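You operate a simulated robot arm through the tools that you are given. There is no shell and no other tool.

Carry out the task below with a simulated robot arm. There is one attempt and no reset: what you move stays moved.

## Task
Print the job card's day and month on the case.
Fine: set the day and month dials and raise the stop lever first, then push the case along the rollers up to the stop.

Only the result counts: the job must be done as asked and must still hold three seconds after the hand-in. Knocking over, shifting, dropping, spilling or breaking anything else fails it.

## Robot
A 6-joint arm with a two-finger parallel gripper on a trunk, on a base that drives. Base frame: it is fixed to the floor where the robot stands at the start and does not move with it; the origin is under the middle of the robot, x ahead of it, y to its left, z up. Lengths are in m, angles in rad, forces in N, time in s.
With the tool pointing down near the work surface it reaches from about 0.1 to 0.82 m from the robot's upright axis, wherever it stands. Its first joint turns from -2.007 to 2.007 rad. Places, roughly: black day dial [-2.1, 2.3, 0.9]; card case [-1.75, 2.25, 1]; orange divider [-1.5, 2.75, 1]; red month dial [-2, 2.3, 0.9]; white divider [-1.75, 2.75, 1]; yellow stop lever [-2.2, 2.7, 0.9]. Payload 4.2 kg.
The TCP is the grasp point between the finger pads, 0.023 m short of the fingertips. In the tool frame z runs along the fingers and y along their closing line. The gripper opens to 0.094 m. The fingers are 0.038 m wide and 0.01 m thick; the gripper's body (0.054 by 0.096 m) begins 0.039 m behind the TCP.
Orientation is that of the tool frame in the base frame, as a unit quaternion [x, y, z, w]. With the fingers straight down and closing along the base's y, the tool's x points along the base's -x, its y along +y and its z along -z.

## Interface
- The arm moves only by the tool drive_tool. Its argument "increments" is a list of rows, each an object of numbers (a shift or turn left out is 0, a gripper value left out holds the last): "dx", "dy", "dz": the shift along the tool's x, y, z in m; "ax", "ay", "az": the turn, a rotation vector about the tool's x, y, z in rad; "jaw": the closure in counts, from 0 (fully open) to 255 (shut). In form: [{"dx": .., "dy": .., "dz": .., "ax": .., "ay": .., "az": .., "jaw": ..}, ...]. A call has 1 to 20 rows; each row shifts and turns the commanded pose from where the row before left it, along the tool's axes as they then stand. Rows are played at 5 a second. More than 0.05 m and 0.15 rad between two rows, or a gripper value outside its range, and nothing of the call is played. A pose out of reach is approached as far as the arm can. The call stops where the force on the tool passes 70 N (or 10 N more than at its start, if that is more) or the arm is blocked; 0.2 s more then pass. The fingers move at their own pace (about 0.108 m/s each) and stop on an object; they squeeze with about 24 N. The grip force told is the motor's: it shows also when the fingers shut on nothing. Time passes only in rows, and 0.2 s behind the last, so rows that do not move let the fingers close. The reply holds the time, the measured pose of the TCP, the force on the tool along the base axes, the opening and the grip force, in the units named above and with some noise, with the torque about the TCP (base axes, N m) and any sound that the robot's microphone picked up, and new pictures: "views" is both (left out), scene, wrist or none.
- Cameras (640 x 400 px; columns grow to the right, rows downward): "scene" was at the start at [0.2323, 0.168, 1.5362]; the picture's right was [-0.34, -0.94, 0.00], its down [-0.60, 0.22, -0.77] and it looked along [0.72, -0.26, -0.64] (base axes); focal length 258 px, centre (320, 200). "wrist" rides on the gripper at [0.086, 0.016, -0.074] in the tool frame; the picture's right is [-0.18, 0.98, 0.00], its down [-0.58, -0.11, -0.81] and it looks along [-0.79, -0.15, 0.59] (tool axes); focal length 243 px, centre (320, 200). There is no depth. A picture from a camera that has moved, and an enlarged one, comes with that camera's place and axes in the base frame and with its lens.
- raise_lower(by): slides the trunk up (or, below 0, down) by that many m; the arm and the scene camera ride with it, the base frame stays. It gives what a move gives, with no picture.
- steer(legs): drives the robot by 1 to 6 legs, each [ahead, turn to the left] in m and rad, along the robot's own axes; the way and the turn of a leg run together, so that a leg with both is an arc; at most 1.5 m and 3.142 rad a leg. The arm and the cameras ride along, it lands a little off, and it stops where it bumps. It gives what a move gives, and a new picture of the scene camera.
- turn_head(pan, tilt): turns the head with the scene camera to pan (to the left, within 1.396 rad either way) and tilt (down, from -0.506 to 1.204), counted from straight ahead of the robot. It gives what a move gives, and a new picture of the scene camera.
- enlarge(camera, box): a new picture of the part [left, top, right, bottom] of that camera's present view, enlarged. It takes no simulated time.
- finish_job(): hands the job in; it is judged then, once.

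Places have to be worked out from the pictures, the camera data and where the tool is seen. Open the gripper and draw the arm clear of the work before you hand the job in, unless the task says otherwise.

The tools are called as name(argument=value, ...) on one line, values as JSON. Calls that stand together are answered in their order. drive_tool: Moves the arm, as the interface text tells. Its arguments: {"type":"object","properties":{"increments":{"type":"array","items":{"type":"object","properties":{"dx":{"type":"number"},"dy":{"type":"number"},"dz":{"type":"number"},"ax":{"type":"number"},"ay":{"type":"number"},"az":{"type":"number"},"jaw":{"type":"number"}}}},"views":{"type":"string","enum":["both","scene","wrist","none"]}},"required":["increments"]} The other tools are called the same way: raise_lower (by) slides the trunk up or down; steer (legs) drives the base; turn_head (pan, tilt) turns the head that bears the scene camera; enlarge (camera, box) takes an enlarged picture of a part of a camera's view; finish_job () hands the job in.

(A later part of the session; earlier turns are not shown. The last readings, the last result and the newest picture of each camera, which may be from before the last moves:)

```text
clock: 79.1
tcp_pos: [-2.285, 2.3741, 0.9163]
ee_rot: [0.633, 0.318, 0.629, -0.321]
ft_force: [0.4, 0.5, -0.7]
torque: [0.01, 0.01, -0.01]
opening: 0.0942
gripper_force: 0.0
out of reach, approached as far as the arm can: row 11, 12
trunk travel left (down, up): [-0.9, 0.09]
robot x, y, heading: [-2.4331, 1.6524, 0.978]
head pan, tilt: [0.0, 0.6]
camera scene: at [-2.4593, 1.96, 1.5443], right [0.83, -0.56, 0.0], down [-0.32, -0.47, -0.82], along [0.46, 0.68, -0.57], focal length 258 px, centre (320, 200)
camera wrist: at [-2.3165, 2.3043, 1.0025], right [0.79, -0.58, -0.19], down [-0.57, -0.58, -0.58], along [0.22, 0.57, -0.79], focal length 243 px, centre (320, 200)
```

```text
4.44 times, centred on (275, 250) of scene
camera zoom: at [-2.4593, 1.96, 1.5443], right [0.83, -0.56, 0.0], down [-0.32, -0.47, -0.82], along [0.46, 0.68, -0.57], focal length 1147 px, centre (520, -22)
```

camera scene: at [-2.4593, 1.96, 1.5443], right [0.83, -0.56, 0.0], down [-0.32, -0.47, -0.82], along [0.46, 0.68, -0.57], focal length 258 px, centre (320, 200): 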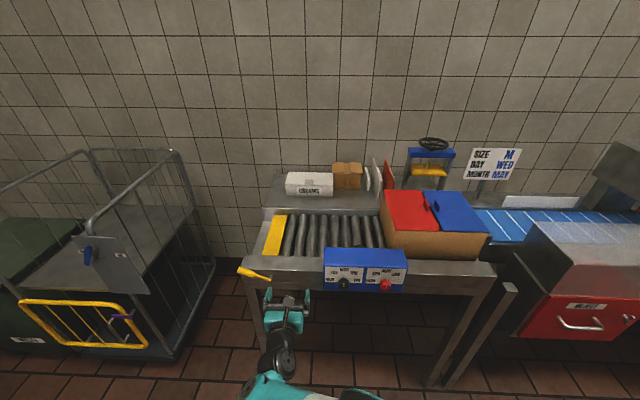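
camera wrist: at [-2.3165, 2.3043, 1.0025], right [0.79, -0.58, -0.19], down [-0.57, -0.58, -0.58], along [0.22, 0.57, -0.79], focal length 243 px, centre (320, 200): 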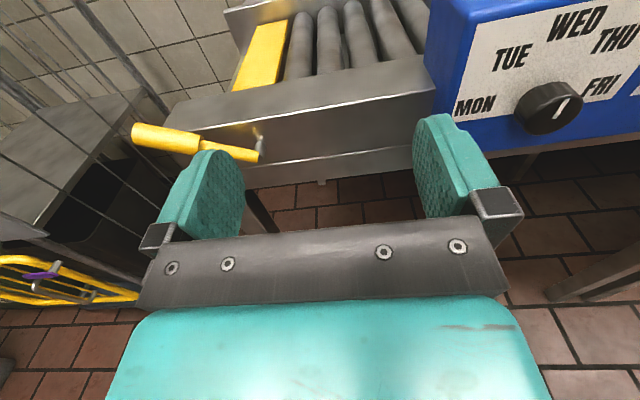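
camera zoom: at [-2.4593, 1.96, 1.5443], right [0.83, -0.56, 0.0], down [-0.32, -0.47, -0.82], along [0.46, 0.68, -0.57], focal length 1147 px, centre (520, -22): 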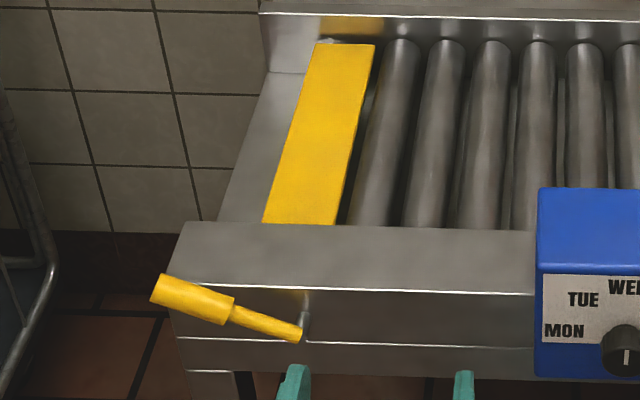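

Triangulated: lever pivot at about (n 0.668, r -3.329, z 0.843) in the table frame, handle tip 0.106 m from it, up-left at ~29°; it swings in the plane parallel to the rail. I close the fingers and move in front of and below the handle.

drive_tool(increments=[{"jaw": 255, "dx": -0.0225, "dz": 0.005}, {"dy": -0.04, "dx": -0.0225, "dz": 0.006}, {"dy": -0.04, "dx": -0.0225, "dz": 0.006}, {"dy": -0.04, "dx": -0.0225, "dz": 0.006}, {"dy": -0.04, "dz": 0.005}], views="both")

```text
clock: 80.3
tcp_pos: [-2.3004, 2.3792, 0.9318]
ee_rot: [0.633, 0.317, 0.629, -0.322]
ft_force: [-0.5, -0.6, 0.3]
torque: [0.01, 0.02, -0.01]
opening: 0.0
gripper_force: 24.0
out of reach, approached as far as the arm can: row 1, 2, 3, 4, 5
trunk travel left (down, up): [-0.9, 0.09]
robot x, y, heading: [-2.4342, 1.6511, 0.979]
head pan, tilt: [0.0, 0.6]
camera scene: at [-2.4595, 1.9598, 1.5443], right [0.83, -0.56, 0.0], down [-0.32, -0.47, -0.83], along [0.46, 0.68, -0.56], focal length 258 px, centre (320, 200)
camera wrist: at [-2.3313, 2.3099, 1.0184], right [0.79, -0.58, -0.19], down [-0.57, -0.58, -0.58], along [0.23, 0.57, -0.79], focal length 243 px, centre (320, 200)
```

scene: 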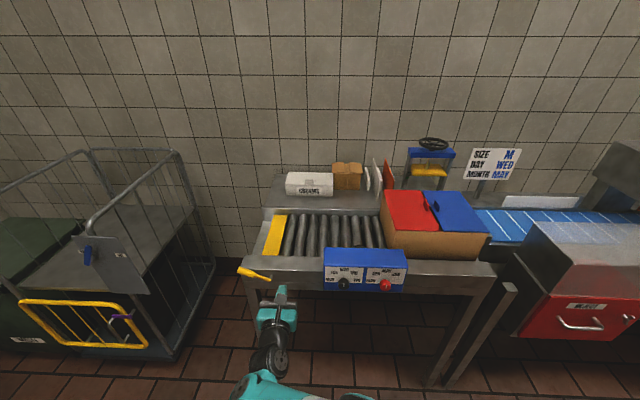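
wrist: 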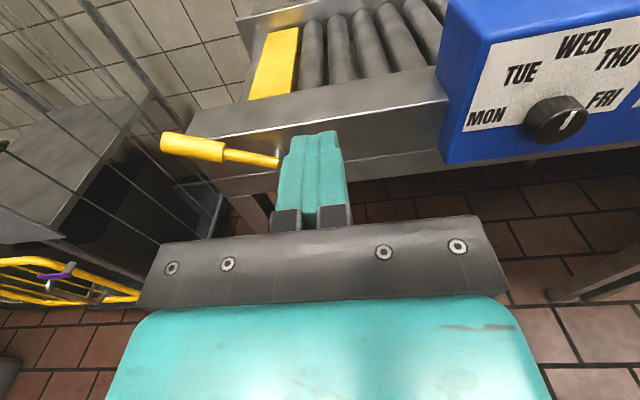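

The arm cannot reach the lever from this stance. I look down at the arm's own configuration to choose a better stance or trunk height.

turn_head(pan=-0.8, tilt=1.0)

turn_head(pan=0.0, tilt=1.1)

```text
clock: 81.5
tcp_pos: [-2.3008, 2.3798, 0.9332]
ee_rot: [0.633, 0.317, 0.629, -0.321]
ft_force: [1.0, 0.4, 0.6]
torque: [-0.04, 0.0, -0.03]
opening: 0.0001
gripper_force: 24.3
trunk travel left (down, up): [-0.9, 0.09]
robot x, y, heading: [-2.4317, 1.6499, 0.978]
head pan, tilt: [-0.799, 1.0]
camera scene: at [-2.4405, 1.899, 1.5123], right [0.18, -0.98, 0.0], down [-0.83, -0.15, -0.54], along [0.53, 0.1, -0.84], focal length 258 px, centre (320, 200)
```

scene: 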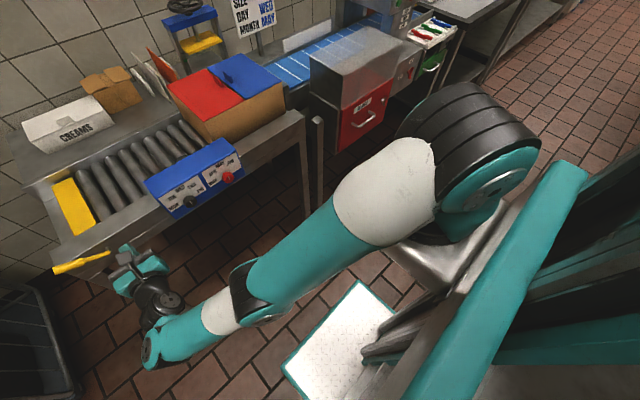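

```text
clock: 82.6
tcp_pos: [-2.2997, 2.3788, 0.9319]
ee_rot: [0.633, 0.317, 0.629, -0.322]
ft_force: [0.3, -0.3, -0.1]
torque: [0.01, 0.02, 0.0]
opening: 0.0001
gripper_force: 23.7
trunk travel left (down, up): [-0.9, 0.09]
robot x, y, heading: [-2.4347, 1.653, 0.975]
head pan, tilt: [0.0, 1.1]
camera scene: at [-2.4737, 1.939, 1.5057], right [0.83, -0.56, 0.0], down [-0.5, -0.74, -0.45], along [0.25, 0.38, -0.89], focal length 258 px, centre (320, 200)
```

scene: 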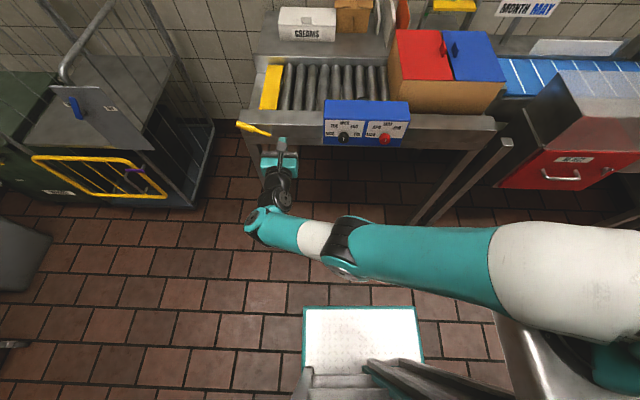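

The arm hangs from a shoulder on the robot's right side and is almost stretched out. Turning the base left by 0.45 rad brings the shoulder closer to the lever while the tool swings back and left, clear of everything.

steer(legs=[[0, 0.45]])

turn_head(pan=-0.3, tilt=0.75)

```text
clock: 84.3
tcp_pos: [-2.623, 2.3654, 0.9326]
ee_rot: [0.548, 0.448, 0.544, -0.451]
ft_force: [0.0, -1.0, 0.4]
torque: [0.0, 0.02, -0.02]
opening: 0.0
gripper_force: 23.8
trunk travel left (down, up): [-0.9, 0.09]
robot x, y, heading: [-2.4356, 1.6485, 1.414]
head pan, tilt: [0.0, 1.1]
camera scene: at [-2.5928, 1.8937, 1.5057], right [0.99, -0.15, 0.0], down [-0.14, -0.88, -0.45], along [0.07, 0.45, -0.89], focal length 258 px, centre (320, 200)
```

scene: 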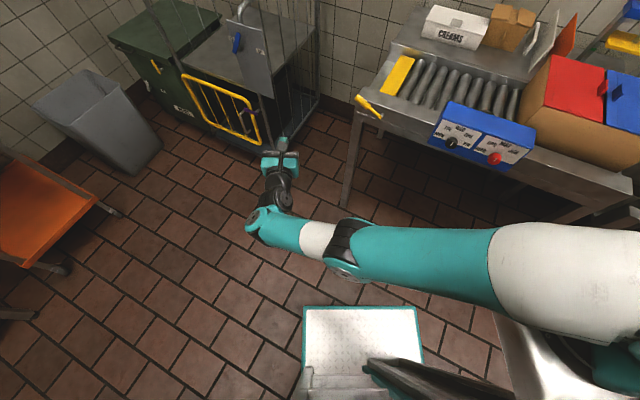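

```text
clock: 85.1
tcp_pos: [-2.6242, 2.3653, 0.9316]
ee_rot: [0.548, 0.448, 0.544, -0.451]
ft_force: [-0.3, -0.7, -1.0]
torque: [0.03, 0.04, 0.01]
opening: 0.0001
gripper_force: 24.3
trunk travel left (down, up): [-0.9, 0.09]
robot x, y, heading: [-2.4309, 1.6494, 1.415]
head pan, tilt: [-0.3, 0.75]
camera scene: at [-2.5662, 1.9058, 1.5314], right [0.9, -0.44, 0.0], down [-0.3, -0.61, -0.73], along [0.32, 0.66, -0.68], focal length 258 px, centre (320, 200)
```

scene: 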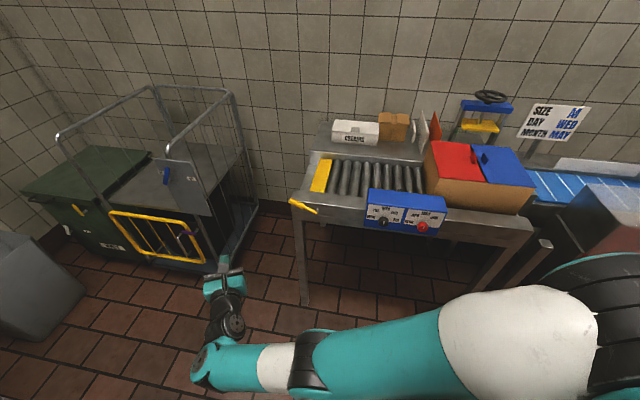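

From here the lever is well within reach. I turn the tool back to the table's normal and approach to a point in front of and below the handle.

drive_tool(increments=[{"ax": -0.147}, {"ax": -0.147}, {"ax": -0.147}, {"dx": -0.02, "dy": 0.022, "dz": 0.04}, {"dx": -0.02, "dy": 0.022, "dz": 0.04}, {"dx": -0.02, "dy": 0.022, "dz": 0.04}, {"dx": -0.02, "dy": 0.022, "dz": 0.04}, {"dx": -0.02, "dy": 0.022, "dz": 0.04}], views="both")

```text
clock: 86.9
tcp_pos: [-2.3747, 2.4573, 0.8836]
ee_rot: [0.621, 0.367, 0.593, -0.357]
ft_force: [0.2, 0.5, -0.4]
torque: [-0.04, 0.02, 0.01]
opening: 0.0
gripper_force: 23.8
out of reach, approached as far as the arm can: row 1, 2, 3, 5, 6, 7, 8
trunk travel left (down, up): [-0.9, 0.09]
robot x, y, heading: [-2.4342, 1.6498, 1.417]
head pan, tilt: [-0.3, 0.75]
camera scene: at [-2.5666, 1.9055, 1.5314], right [0.9, -0.44, 0.0], down [-0.3, -0.61, -0.73], along [0.32, 0.66, -0.68], focal length 258 px, centre (320, 200)
camera wrist: at [-2.3948, 2.3862, 0.9723], right [0.86, -0.47, -0.19], down [-0.49, -0.68, -0.55], along [0.13, 0.56, -0.82], focal length 243 px, centre (320, 200)
```

scene: 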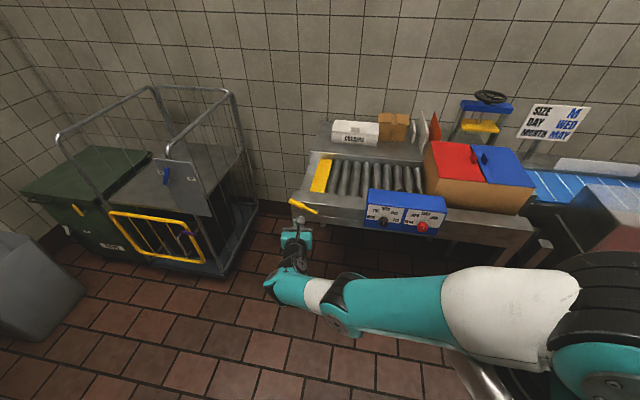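
wrist: 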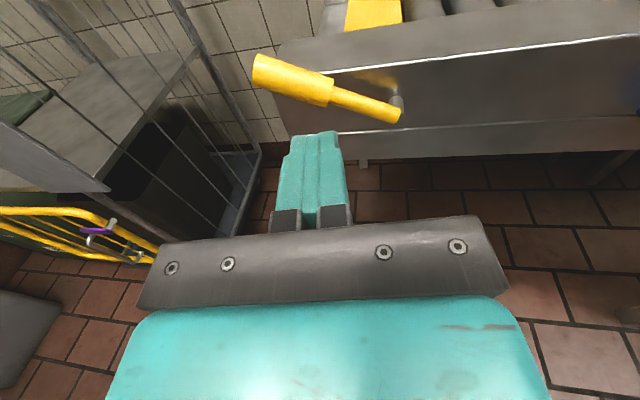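

The tool is in front of the lever but still yawed 0.14 rad; I now try to finish the alignment here.

drive_tool(increments=[{"ax": -0.07, "ay": 0.02}, {"ax": -0.07, "ay": 0.02}], views="none")

```text
clock: 87.5
tcp_pos: [-2.3697, 2.4377, 0.9072]
ee_rot: [0.634, 0.317, 0.629, -0.319]
ft_force: [0.2, 0.2, 0.0]
torque: [-0.01, 0.0, 0.01]
opening: 0.0001
gripper_force: 24.2
out of reach, approached as far as the arm can: row 1, 2
trunk travel left (down, up): [-0.9, 0.09]
robot x, y, heading: [-2.4319, 1.6492, 1.417]
head pan, tilt: [-0.3, 0.75]
```

Orientation reached, but the pose limit pushes the tool upward, so the shoulder is too high. I lower the trunk by 0.15 m.

raise_lower(by=-0.15)

drive_tool(increments=[{"dx": 0.025, "dy": -0.02}, {"dx": 0.025, "dy": -0.02}, {"dx": 0.02, "dz": 0.01}], views="both")

```text
clock: 89.3
tcp_pos: [-2.3693, 2.4376, 0.7585]
ee_rot: [0.634, 0.317, 0.63, -0.319]
ft_force: [0.7, 0.0, 0.4]
torque: [0.02, -0.01, -0.03]
opening: 0.0001
gripper_force: 23.8
trunk travel left (down, up): [-0.75, 0.24]
robot x, y, heading: [-2.4337, 1.6496, 1.421]
head pan, tilt: [-0.3, 0.75]
```

```text
clock: 90.1
tcp_pos: [-2.3955, 2.4703, 0.8284]
ee_rot: [0.634, 0.317, 0.629, -0.32]
ft_force: [-0.3, 0.1, 0.5]
torque: [0.01, 0.01, 0.01]
opening: 0.0
gripper_force: 23.7
trunk travel left (down, up): [-0.75, 0.24]
robot x, y, heading: [-2.435, 1.6449, 1.416]
head pan, tilt: [-0.3, 0.75]
camera scene: at [-2.5661, 1.9058, 1.3814], right [0.9, -0.44, 0.0], down [-0.3, -0.61, -0.73], along [0.32, 0.66, -0.68], focal length 258 px, centre (320, 200)
camera wrist: at [-2.4273, 2.4014, 0.9148], right [0.79, -0.58, -0.19], down [-0.57, -0.58, -0.58], along [0.23, 0.56, -0.79], focal length 243 px, centre (320, 200)
```

scene: 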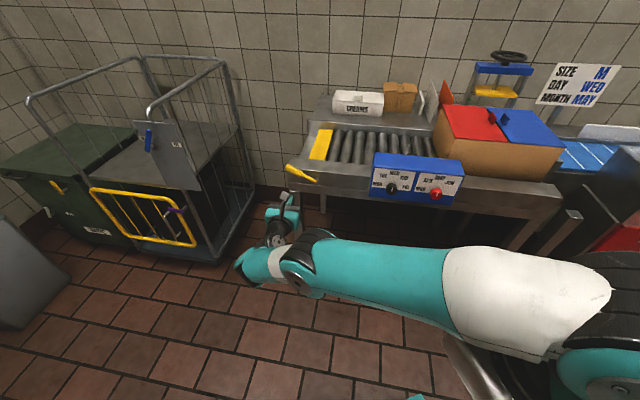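
wrist: 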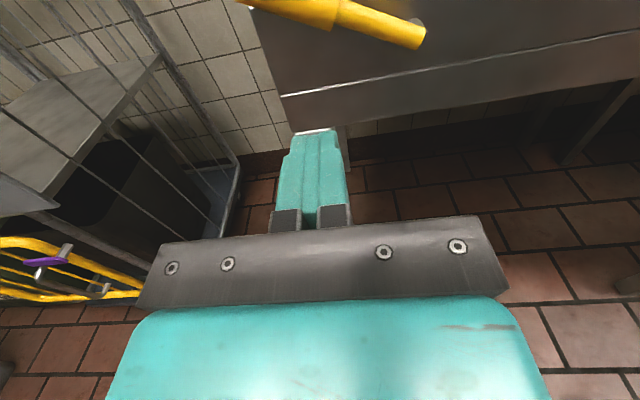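

Now the reach is fine. The lever pivot estimate is confirmed (r -3.329, z 0.843). I shift 12 mm left and slide the closed fingertips in beneath the handle.

drive_tool(increments=[{"dy": -0.012}, {"dz": 0.03}, {"dz": 0.03}, {"dz": 0.022}], views="both")

enlarge(camera="scene", box=[240, 120, 360, 240])

```text
clock: 91.1
tcp_pos: [-2.353, 2.5209, 0.8433]
ee_rot: [0.632, 0.321, 0.628, -0.32]
ft_force: [-15.5, -35.1, -1.7]
torque: [0.56, -0.18, -0.56]
opening: 0.0
gripper_force: 23.9
out of reach, approached as far as the arm can: row 2, 3, 4
trunk travel left (down, up): [-0.75, 0.24]
robot x, y, heading: [-2.4351, 1.6485, 1.423]
head pan, tilt: [-0.3, 0.75]
camera scene: at [-2.5672, 1.9039, 1.3815], right [0.9, -0.44, 0.0], down [-0.3, -0.61, -0.73], along [0.32, 0.66, -0.68], focal length 258 px, centre (320, 200)
camera wrist: at [-2.3842, 2.4512, 0.9299], right [0.79, -0.58, -0.19], down [-0.57, -0.59, -0.58], along [0.23, 0.56, -0.8], focal length 243 px, centre (320, 200)
```

scene: 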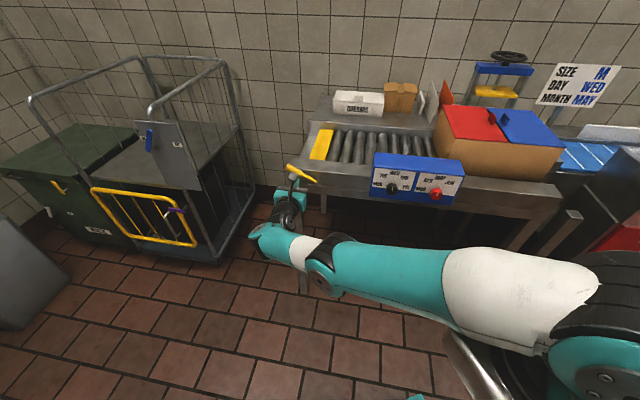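
wrist: 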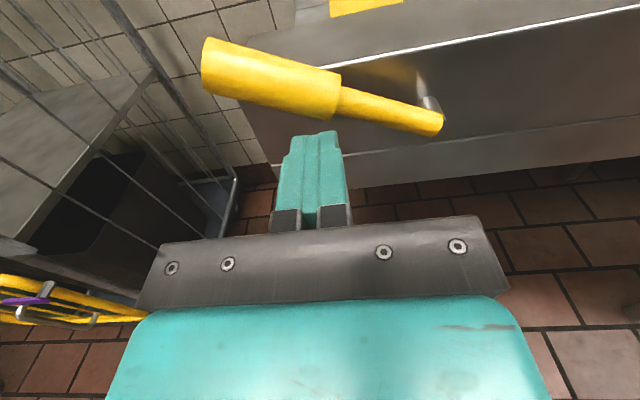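

```text
3.33 times, centred on (300, 180) of scene
camera zoom: at [-2.5672, 1.9039, 1.3815], right [0.9, -0.44, 0.0], down [-0.3, -0.61, -0.73], along [0.32, 0.66, -0.68], focal length 860 px, centre (387, 267)
```

zoom: 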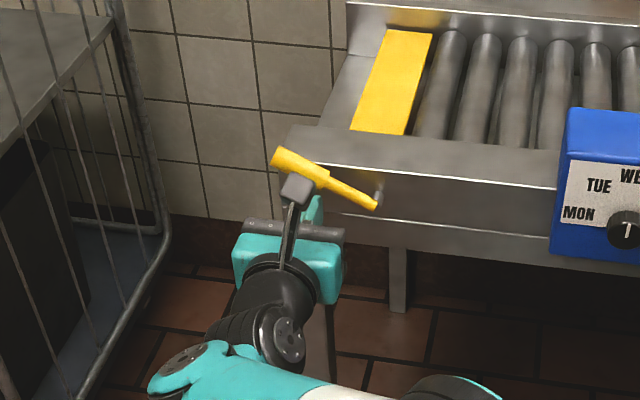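

The fingertips touch the handle's front (37 N) because the arm ran out of reach and drifted. I back off 0.2 m, then bring the base 0.2 m closer.

drive_tool(increments=[{"dz": -0.03, "dx": -0.01}, {"dz": -0.045, "dx": -0.01}, {"dz": -0.05}, {"dz": -0.05}, {"dz": -0.04}], views="scene")

enlarge(camera="scene", box=[240, 120, 360, 240])

```text
clock: 92.3
tcp_pos: [-2.485, 2.3893, 0.8028]
ee_rot: [0.633, 0.318, 0.63, -0.318]
ft_force: [0.3, 0.0, 0.4]
torque: [0.0, -0.01, 0.01]
opening: 0.0
gripper_force: 24.0
out of reach, approached as far as the arm can: row 1, 2, 3, 4, 5
trunk travel left (down, up): [-0.75, 0.24]
robot x, y, heading: [-2.4339, 1.6501, 1.421]
head pan, tilt: [-0.3, 0.75]
camera scene: at [-2.5662, 1.9058, 1.3814], right [0.9, -0.44, 0.0], down [-0.3, -0.61, -0.73], along [0.32, 0.66, -0.68], focal length 258 px, centre (320, 200)
```

scene: 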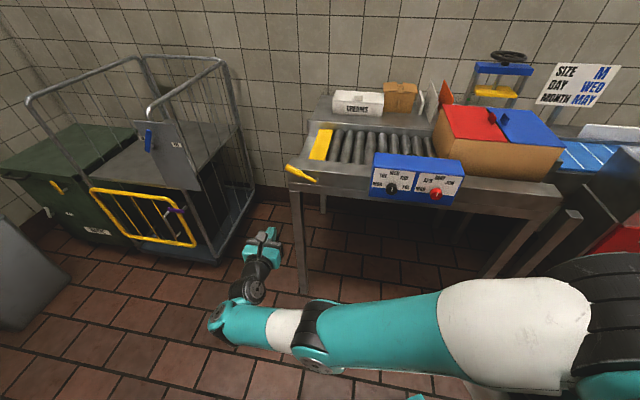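

```text
3.33 times, centred on (300, 180) of scene
camera zoom: at [-2.5662, 1.9058, 1.3814], right [0.9, -0.44, 0.0], down [-0.3, -0.61, -0.73], along [0.32, 0.66, -0.68], focal length 860 px, centre (387, 267)
```

zoom: 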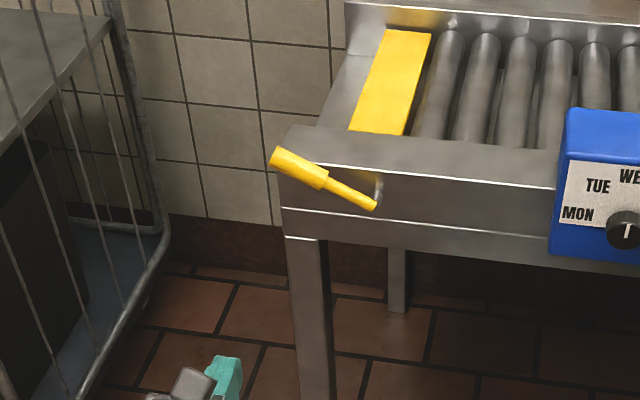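

The tool axis is nearly perpendicular to the arm's plane here, a bad wrist pose. Better: grip the handle from above with the fingers pointing down and closing along the table's normal, so the lever can pivot within the pads. I raise the trunk again and turn the tool downward.

raise_lower(by=0.15)

drive_tool(increments=[{"ay": -0.143, "dx": 0.03, "jaw": 0}, {"ay": -0.143, "dx": 0.03}, {"ay": -0.143, "dx": 0.03}, {"ay": -0.143}, {"ay": -0.143}, {"ay": -0.143}, {"ay": -0.143}, {"ay": -0.143}, {"ay": -0.143}, {"ay": -0.143}, {"ay": -0.141}], views="both")

```text
clock: 94.0
tcp_pos: [-2.4863, 2.3907, 0.9534]
ee_rot: [0.633, 0.32, 0.629, -0.32]
ft_force: [-0.2, 0.4, -0.2]
torque: [-0.03, 0.01, -0.05]
opening: 0.0
gripper_force: 24.2
trunk travel left (down, up): [-0.9, 0.09]
robot x, y, heading: [-2.434, 1.6429, 1.417]
head pan, tilt: [-0.3, 0.75]
```

```text
clock: 96.4
tcp_pos: [-2.5404, 2.4588, 0.9748]
ee_rot: [0.893, 0.45, -0.004, 0.0]
ft_force: [-0.1, 0.2, -0.8]
torque: [0.02, -0.04, 0.02]
opening: 0.0938
gripper_force: 0.1
out of reach, approached as far as the arm can: row 1, 2, 3, 4, 5, 6, 8, 11
trunk travel left (down, up): [-0.9, 0.09]
robot x, y, heading: [-2.4365, 1.651, 1.42]
head pan, tilt: [-0.3, 0.75]
camera scene: at [-2.5665, 1.9056, 1.5314], right [0.9, -0.44, 0.0], down [-0.3, -0.61, -0.73], along [0.32, 0.66, -0.68], focal length 258 px, centre (320, 200)
camera wrist: at [-2.4759, 2.5199, 1.0462], right [0.68, -0.73, 0.0], down [-0.43, -0.4, 0.81], along [-0.59, -0.55, -0.59], focal length 243 px, centre (320, 200)
```

scene: 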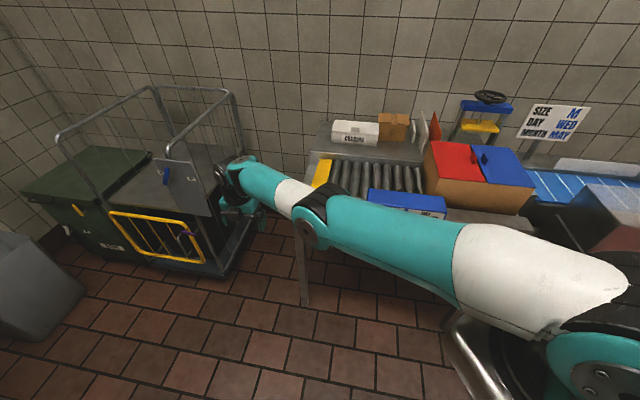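
wrist: 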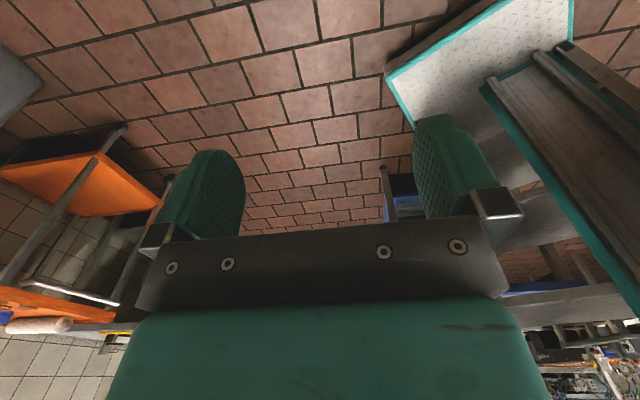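

The tool points down. I turn it a quarter so the fingers close along the table's normal (camera on the right side).

drive_tool(increments=[{"az": 0.143}, {"az": 0.143}, {"az": 0.143}, {"az": 0.143}, {"az": 0.143}, {"az": 0.143}, {"az": 0.143}, {"az": 0.143}, {"az": 0.143}, {"az": 0.143}, {"az": 0.141}], views="both")

```text
clock: 98.8
tcp_pos: [-2.5393, 2.4595, 0.9731]
ee_rot: [0.95, -0.313, -0.002, 0.001]
ft_force: [0.0, -0.3, 0.1]
torque: [-0.01, -0.01, -0.02]
opening: 0.0939
gripper_force: 0.1
trunk travel left (down, up): [-0.9, 0.09]
robot x, y, heading: [-2.4329, 1.6522, 1.419]
head pan, tilt: [-0.3, 0.75]
camera scene: at [-2.5662, 1.9058, 1.5314], right [0.9, -0.44, 0.0], down [-0.3, -0.61, -0.73], along [0.32, 0.66, -0.68], focal length 258 px, centre (320, 200)
camera wrist: at [-2.4806, 2.3959, 1.0459], right [-0.73, -0.68, 0.01], down [-0.4, 0.44, 0.81], along [-0.55, 0.59, -0.59], focal length 243 px, centre (320, 200)
```

scene: 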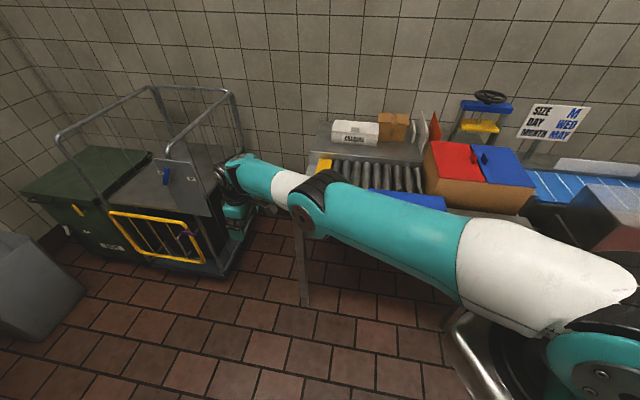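
wrist: 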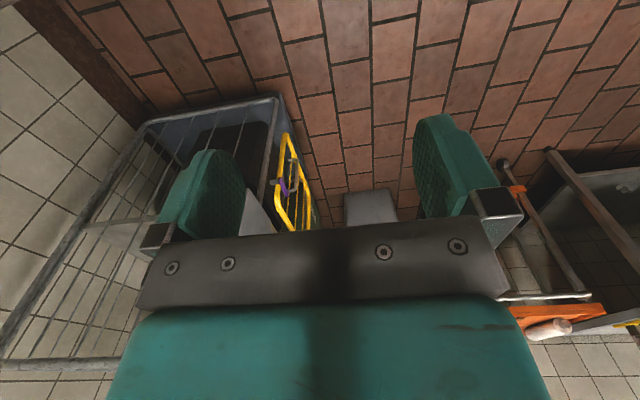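

No reach trouble in this pose. I move above the handle (z = 1.0) and look.

drive_tool(increments=[{"dx": 0.0199, "dy": -0.0378, "dz": -0.0054}, {"dx": 0.0199, "dy": -0.0378, "dz": -0.0054}, {"dx": 0.0199, "dy": -0.0378, "dz": -0.0054}, {"dx": 0.0199, "dy": -0.0378, "dz": -0.0054}, {"dx": 0.0199, "dy": -0.0378, "dz": -0.0054}], views="both")

```text
clock: 100.0
tcp_pos: [-2.3405, 2.5122, 1.0068]
ee_rot: [0.95, -0.312, -0.002, 0.002]
ft_force: [0.5, -0.2, -0.6]
torque: [0.01, -0.05, 0.02]
opening: 0.0939
gripper_force: 0.1
out of reach, approached as far as the arm can: row 1, 2, 3, 4, 5
trunk travel left (down, up): [-0.9, 0.09]
robot x, y, heading: [-2.4358, 1.6481, 1.421]
head pan, tilt: [-0.3, 0.75]
camera scene: at [-2.5667, 1.9054, 1.5315], right [0.9, -0.44, 0.0], down [-0.3, -0.61, -0.73], along [0.32, 0.66, -0.68], focal length 258 px, centre (320, 200)
camera wrist: at [-2.2802, 2.4484, 1.0808], right [-0.73, -0.68, 0.01], down [-0.4, 0.43, 0.81], along [-0.55, 0.59, -0.59], focal length 243 px, centre (320, 200)
```

scene: 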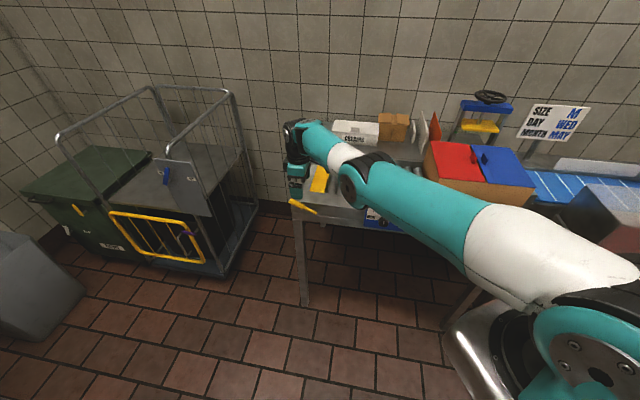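
wrist: 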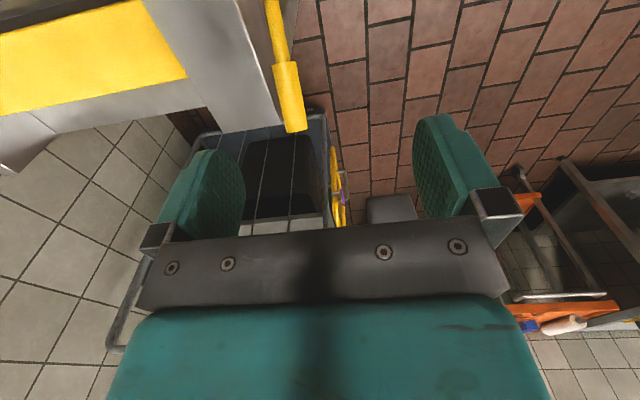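

The tool-down limit of about 0.82 m from the robot's axis is exceeded here (0.87 m). I draw the arm back 0.15 m and drive the base 0.2 m closer.

drive_tool(increments=[{"dy": 0.05}, {"dy": 0.05}, {"dy": 0.05}, {"dy": 0.03}], views="none")

steer(legs=[[0.2, 0.0]])

```text
clock: 101.0
tcp_pos: [-2.4689, 2.4829, 0.981]
ee_rot: [0.95, -0.313, -0.001, 0.003]
ft_force: [0.3, 0.2, 0.1]
torque: [-0.02, 0.02, 0.03]
opening: 0.0941
gripper_force: 0.0
out of reach, approached as far as the arm can: row 1, 2, 3, 4
trunk travel left (down, up): [-0.9, 0.09]
robot x, y, heading: [-2.4333, 1.6479, 1.418]
head pan, tilt: [-0.3, 0.75]
```

```text
clock: 102.6
tcp_pos: [-2.4372, 2.6821, 0.9815]
ee_rot: [0.95, -0.312, -0.001, 0.004]
ft_force: [-0.9, 0.0, -0.4]
torque: [0.04, -0.03, 0.0]
opening: 0.0938
gripper_force: 0.0
trunk travel left (down, up): [-0.9, 0.09]
robot x, y, heading: [-2.3989, 1.8475, 1.416]
head pan, tilt: [-0.3, 0.75]
camera scene: at [-2.5348, 2.1047, 1.5314], right [0.9, -0.44, 0.0], down [-0.3, -0.61, -0.73], along [0.32, 0.66, -0.68], focal length 258 px, centre (320, 200)
```

scene: 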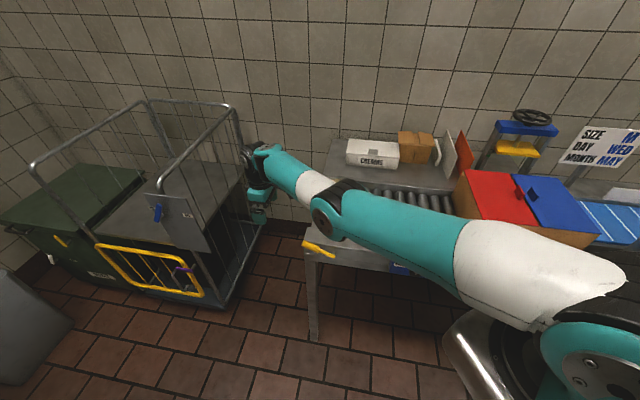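

The base is now closer. I bring the tool over the handle again.

drive_tool(increments=[{"dx": 0.0373, "dy": 0.0128, "dz": -0.0045}, {"dx": 0.0373, "dy": 0.0128, "dz": -0.0045}, {"dx": 0.0373, "dy": 0.0128, "dz": -0.0045}, {"dx": 0.0373, "dy": 0.0128, "dz": -0.0045}], views="both")

```text
clock: 103.6
tcp_pos: [-2.3463, 2.552, 1.0003]
ee_rot: [0.95, -0.314, -0.002, 0.002]
ft_force: [0.2, -0.7, -0.2]
torque: [-0.01, -0.05, 0.01]
opening: 0.0939
gripper_force: 0.1
trunk travel left (down, up): [-0.9, 0.09]
robot x, y, heading: [-2.4002, 1.8489, 1.42]
head pan, tilt: [-0.3, 0.75]
camera scene: at [-2.5349, 2.1051, 1.5313], right [0.9, -0.44, 0.0], down [-0.3, -0.61, -0.73], along [0.32, 0.66, -0.68], focal length 258 px, centre (320, 200)
camera wrist: at [-2.2871, 2.4886, 1.0744], right [-0.73, -0.68, 0.01], down [-0.4, 0.44, 0.81], along [-0.55, 0.59, -0.59], focal length 243 px, centre (320, 200)
```

scene: 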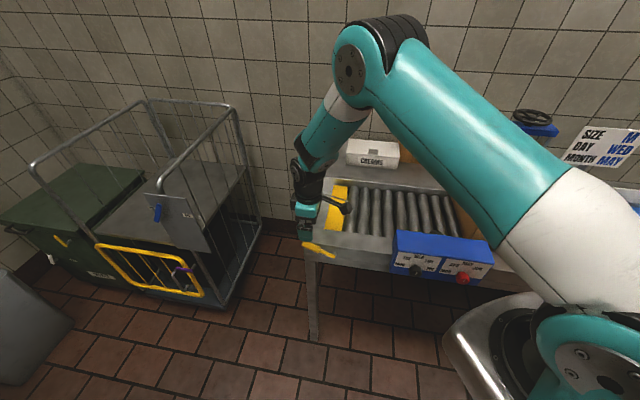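
wrist: 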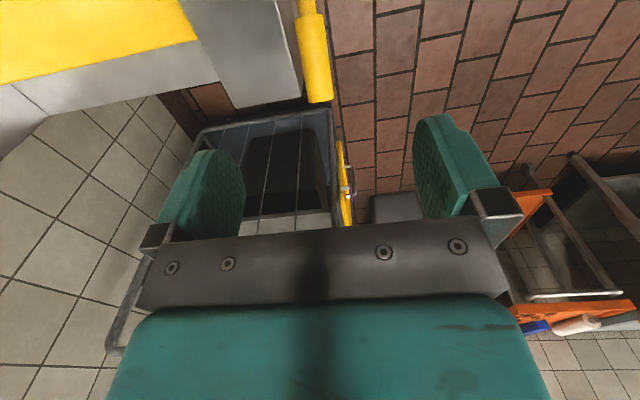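

I'm above the handle; in the wrist view the handle is nearly between the pads. The gap between handle and rail is narrow, so I enlarge to measure it.

enlarge(camera="wrist", box=[200, 0, 360, 110])

enlarge(camera="scene", box=[280, 160, 400, 280])

```text
3.64 times, centred on (280, 55) of wrist
camera zoom: at [-2.2871, 2.4886, 1.0744], right [-0.73, -0.68, 0.01], down [-0.4, 0.44, 0.81], along [-0.55, 0.59, -0.59], focal length 882 px, centre (466, 727)
```

zoom: 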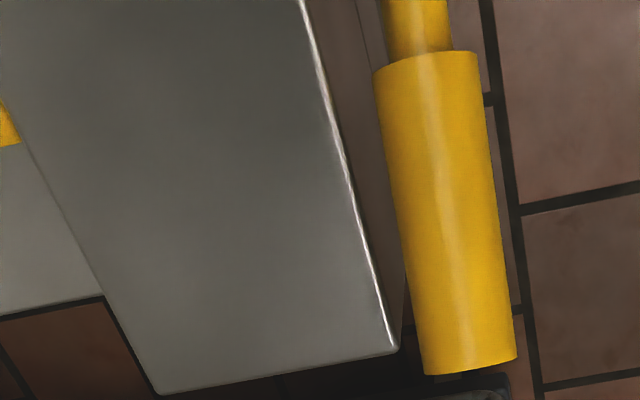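

```text
3.33 times, centred on (340, 220) of scene
camera zoom: at [-2.5349, 2.1051, 1.5313], right [0.9, -0.44, 0.0], down [-0.3, -0.61, -0.73], along [0.32, 0.66, -0.68], focal length 860 px, centre (253, 133)
```

zoom: 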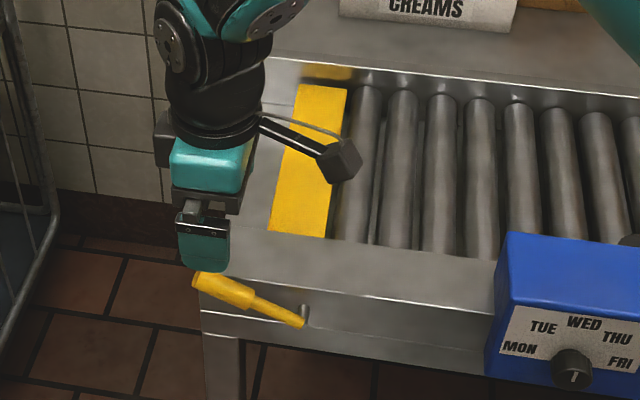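

The rail's top is at z ≈ 0.874 and only ~9 mm behind the handle, so I grip the handle's outer end, which lies above the rail top, with the fingertips staying at z ≈ 0.88. I lower there with open fingers.

drive_tool(increments=[{"dx": -0.01, "dy": -0.0037}, {"dz": 0.035}, {"dz": 0.035}, {"dz": 0.024}], views="both")

enlarge(camera="wrist", box=[200, 60, 440, 220])

```text
clock: 104.6
tcp_pos: [-2.3542, 2.5605, 0.9062]
ee_rot: [0.95, -0.312, -0.002, 0.002]
ft_force: [0.2, 0.6, 0.1]
torque: [0.01, -0.01, -0.01]
opening: 0.094
gripper_force: 0.2
trunk travel left (down, up): [-0.9, 0.09]
robot x, y, heading: [-2.4018, 1.8477, 1.418]
head pan, tilt: [-0.3, 0.75]
camera scene: at [-2.5348, 2.1044, 1.5315], right [0.9, -0.44, 0.0], down [-0.3, -0.61, -0.73], along [0.32, 0.66, -0.68], focal length 258 px, centre (320, 200)
camera wrist: at [-2.2928, 2.497, 0.9799], right [-0.73, -0.68, 0.01], down [-0.4, 0.44, 0.81], along [-0.55, 0.59, -0.59], focal length 243 px, centre (320, 200)
```

scene: 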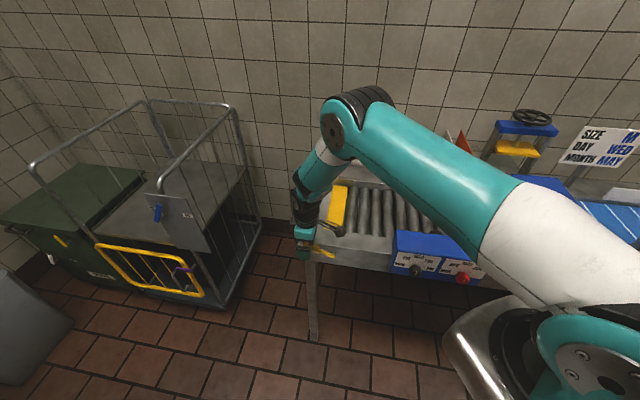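
wrist: 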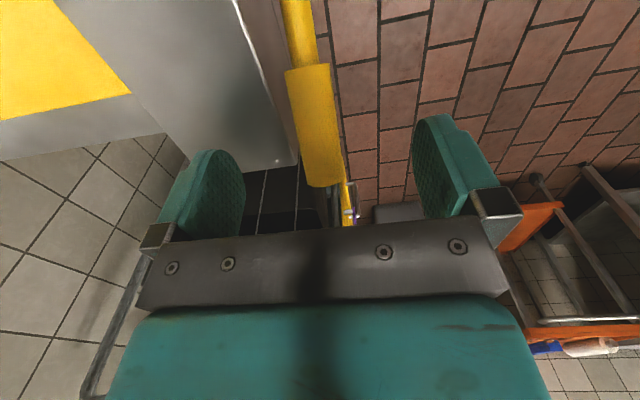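

```text
2.50 times, centred on (320, 140) of wrist
camera zoom: at [-2.2928, 2.497, 0.9799], right [-0.73, -0.68, 0.01], down [-0.4, 0.44, 0.81], along [-0.55, 0.59, -0.59], focal length 606 px, centre (320, 350)
```

zoom: 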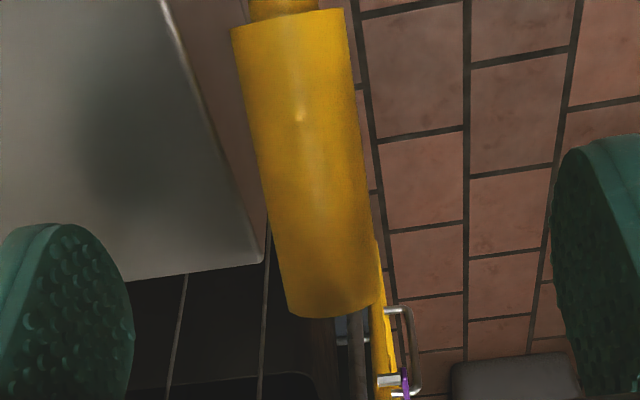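

The handle's end lies between the pads. I lower another 4 mm and close on it.

drive_tool(increments=[{"dz": 0.004}, {"jaw": 150}, {"jaw": 255}, {"jaw": 255}, {"jaw": 255}], views="both")

```text
clock: 105.8
tcp_pos: [-2.3513, 2.56, 0.902]
ee_rot: [0.95, -0.312, -0.002, 0.004]
ft_force: [-0.8, -2.3, -2.3]
torque: [0.23, 0.04, 0.44]
opening: 0.0213
gripper_force: 44.8
trunk travel left (down, up): [-0.9, 0.09]
robot x, y, heading: [-2.4017, 1.8455, 1.411]
head pan, tilt: [-0.3, 0.75]
camera scene: at [-2.5348, 2.1047, 1.5314], right [0.9, -0.44, 0.0], down [-0.3, -0.61, -0.73], along [0.32, 0.66, -0.68], focal length 258 px, centre (320, 200)
camera wrist: at [-2.2931, 2.4971, 0.9758], right [-0.73, -0.68, 0.01], down [-0.4, 0.44, 0.81], along [-0.55, 0.59, -0.59], focal length 243 px, centre (320, 200)
```

scene: 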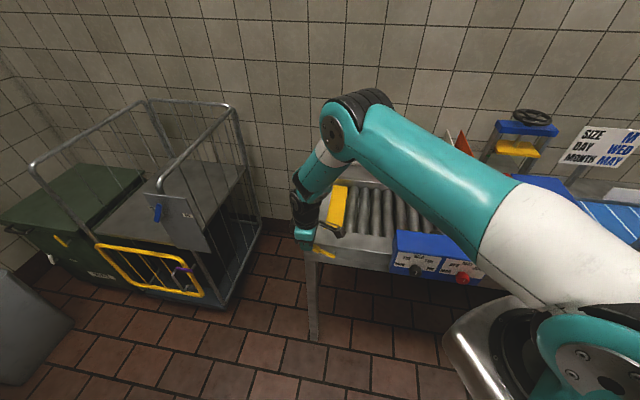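
wrist: 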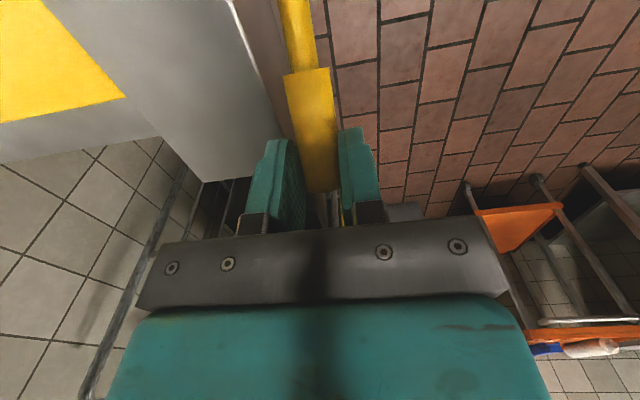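

The handle is gripped. I start lifting it along its arc with two small steps and check the forces and the stop plate.

drive_tool(increments=[{"dx": 0.0052, "dz": -0.0083}, {"dx": 0.006, "dz": -0.0077}], views="both")

```text
clock: 106.4
tcp_pos: [-2.3462, 2.5559, 0.9171]
ee_rot: [0.95, -0.312, -0.001, 0.003]
ft_force: [-10.1, -0.9, -12.2]
torque: [0.73, 1.04, 0.23]
opening: 0.0211
gripper_force: 45.2
trunk travel left (down, up): [-0.9, 0.09]
robot x, y, heading: [-2.4031, 1.8481, 1.414]
head pan, tilt: [-0.3, 0.75]
camera scene: at [-2.5354, 2.1051, 1.5313], right [0.9, -0.44, 0.0], down [-0.3, -0.61, -0.73], along [0.32, 0.66, -0.68], focal length 258 px, centre (320, 200)
camera wrist: at [-2.2858, 2.4919, 0.9915], right [-0.73, -0.68, 0.01], down [-0.4, 0.44, 0.81], along [-0.55, 0.59, -0.59], focal length 243 px, centre (320, 200)
```

scene: 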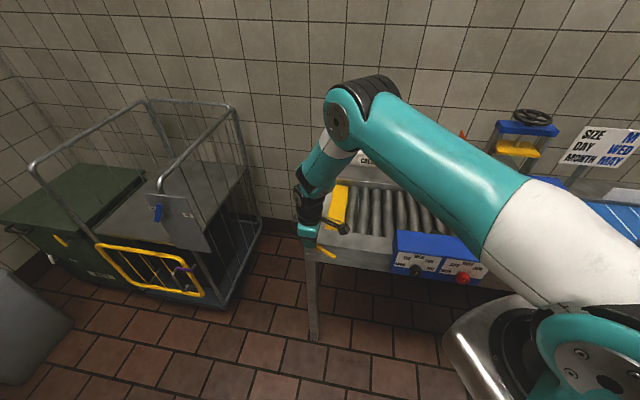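
wrist: 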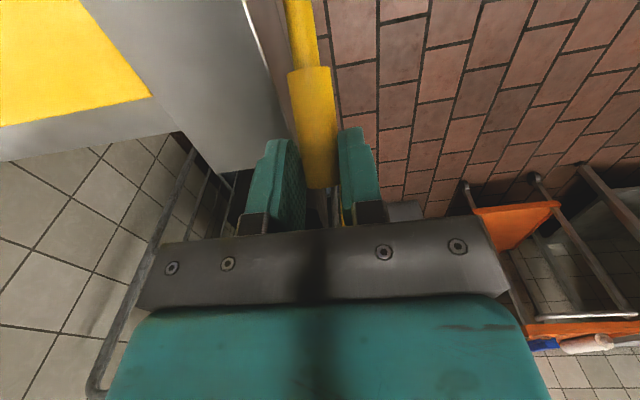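

The lever follows with moderate force (about 16 N). I continue along the arc.

drive_tool(increments=[{"dx": 0.0068, "dz": -0.007}, {"dx": 0.0075, "dz": -0.0063}, {"dx": 0.0081, "dz": -0.0055}], views="both")

enlarge(camera="scene", box=[280, 160, 400, 280])

```text
clock: 107.2
tcp_pos: [-2.3275, 2.542, 0.9368]
ee_rot: [0.95, -0.311, -0.004, 0.001]
ft_force: [-22.7, 6.5, 8.8]
torque: [0.86, 1.29, 0.12]
opening: 0.0214
gripper_force: 45.2
trunk travel left (down, up): [-0.9, 0.09]
robot x, y, heading: [-2.4043, 1.847, 1.419]
head pan, tilt: [-0.3, 0.75]
camera scene: at [-2.5363, 2.1046, 1.5316], right [0.9, -0.44, 0.0], down [-0.3, -0.61, -0.73], along [0.32, 0.66, -0.68], focal length 258 px, centre (320, 200)
camera wrist: at [-2.2681, 2.4789, 1.0107], right [-0.73, -0.68, 0.01], down [-0.4, 0.43, 0.81], along [-0.56, 0.59, -0.59], focal length 243 px, centre (320, 200)
```

scene: 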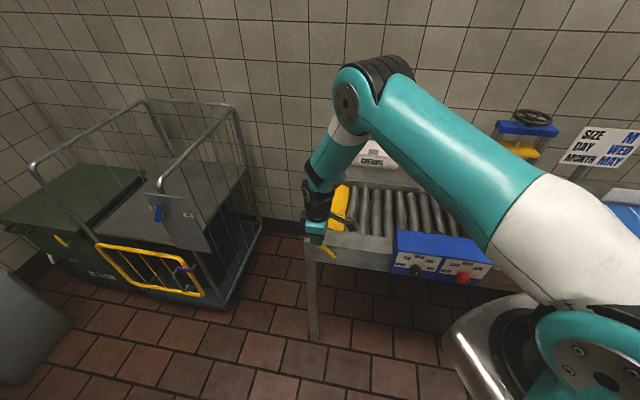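
wrist: 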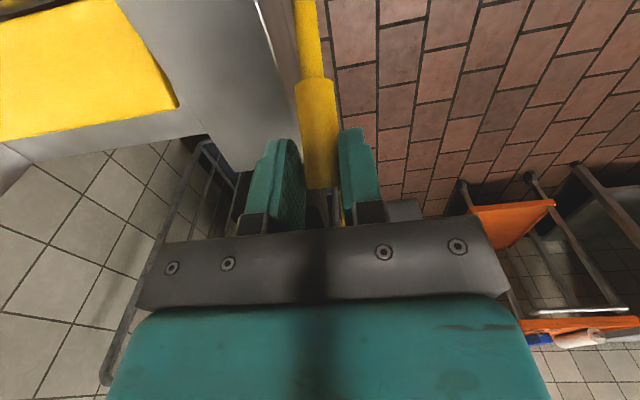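

```text
3.33 times, centred on (340, 220) of scene
camera zoom: at [-2.5363, 2.1046, 1.5316], right [0.9, -0.44, 0.0], down [-0.3, -0.61, -0.73], along [0.32, 0.66, -0.68], focal length 860 px, centre (253, 133)
```

zoom: 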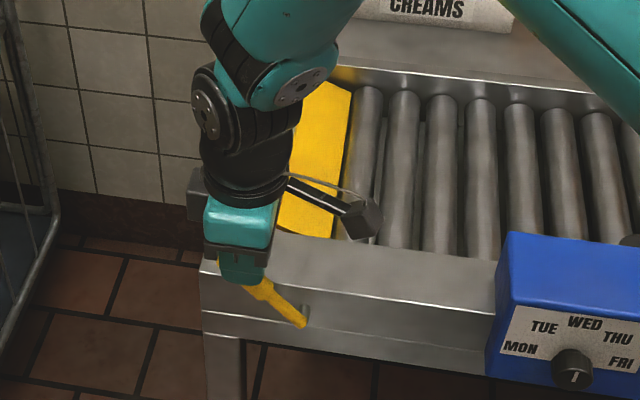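

The stop plate begins to tilt up as the lever rises (θ ≈ 57°). I continue along the arc.

drive_tool(increments=[{"dx": 0.0088, "dz": -0.0055}, {"dx": 0.0091, "dz": -0.004}, {"dx": 0.0094, "dz": -0.003}], views="both")

enlarge(camera="scene", box=[280, 160, 400, 280])

```text
clock: 108.0
tcp_pos: [-2.3039, 2.5254, 0.9491]
ee_rot: [0.95, -0.312, -0.003, 0.004]
ft_force: [-17.7, 7.5, 10.2]
torque: [0.91, 1.36, 0.1]
opening: 0.0214
gripper_force: 45.5
trunk travel left (down, up): [-0.9, 0.09]
robot x, y, heading: [-2.3997, 1.8476, 1.419]
head pan, tilt: [-0.3, 0.75]
camera scene: at [-2.5359, 2.1047, 1.5314], right [0.9, -0.44, 0.0], down [-0.3, -0.61, -0.73], along [0.32, 0.66, -0.68], focal length 258 px, centre (320, 200)
camera wrist: at [-2.2442, 2.4615, 1.0229], right [-0.73, -0.68, 0.01], down [-0.4, 0.44, 0.81], along [-0.55, 0.59, -0.59], focal length 243 px, centre (320, 200)
```

scene: 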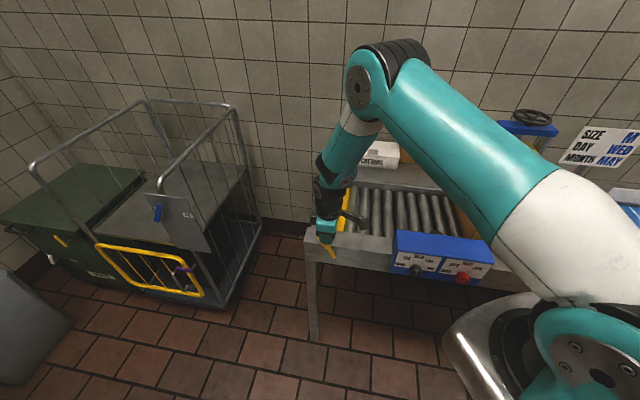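
wrist: 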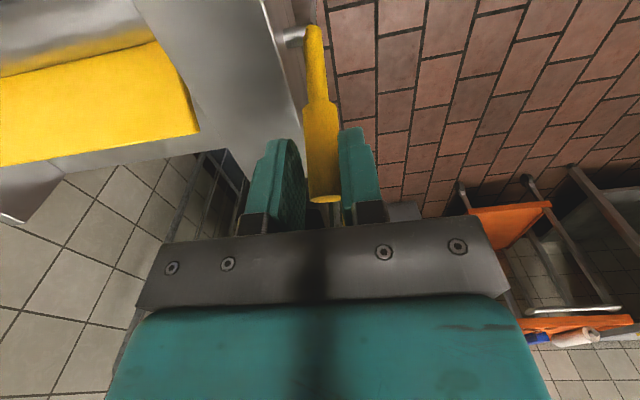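

```text
3.33 times, centred on (340, 220) of scene
camera zoom: at [-2.5359, 2.1047, 1.5314], right [0.9, -0.44, 0.0], down [-0.3, -0.61, -0.73], along [0.32, 0.66, -0.68], focal length 860 px, centre (253, 133)
```

zoom: 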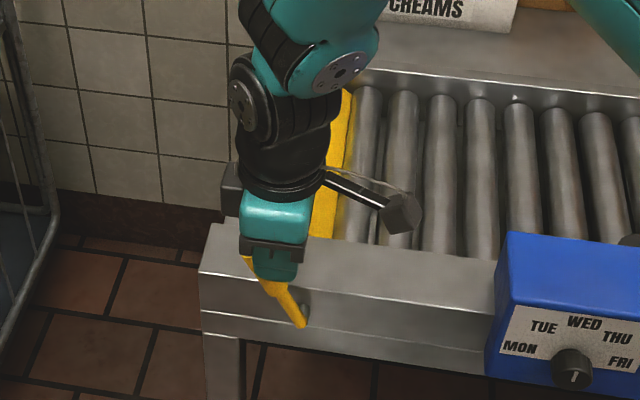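

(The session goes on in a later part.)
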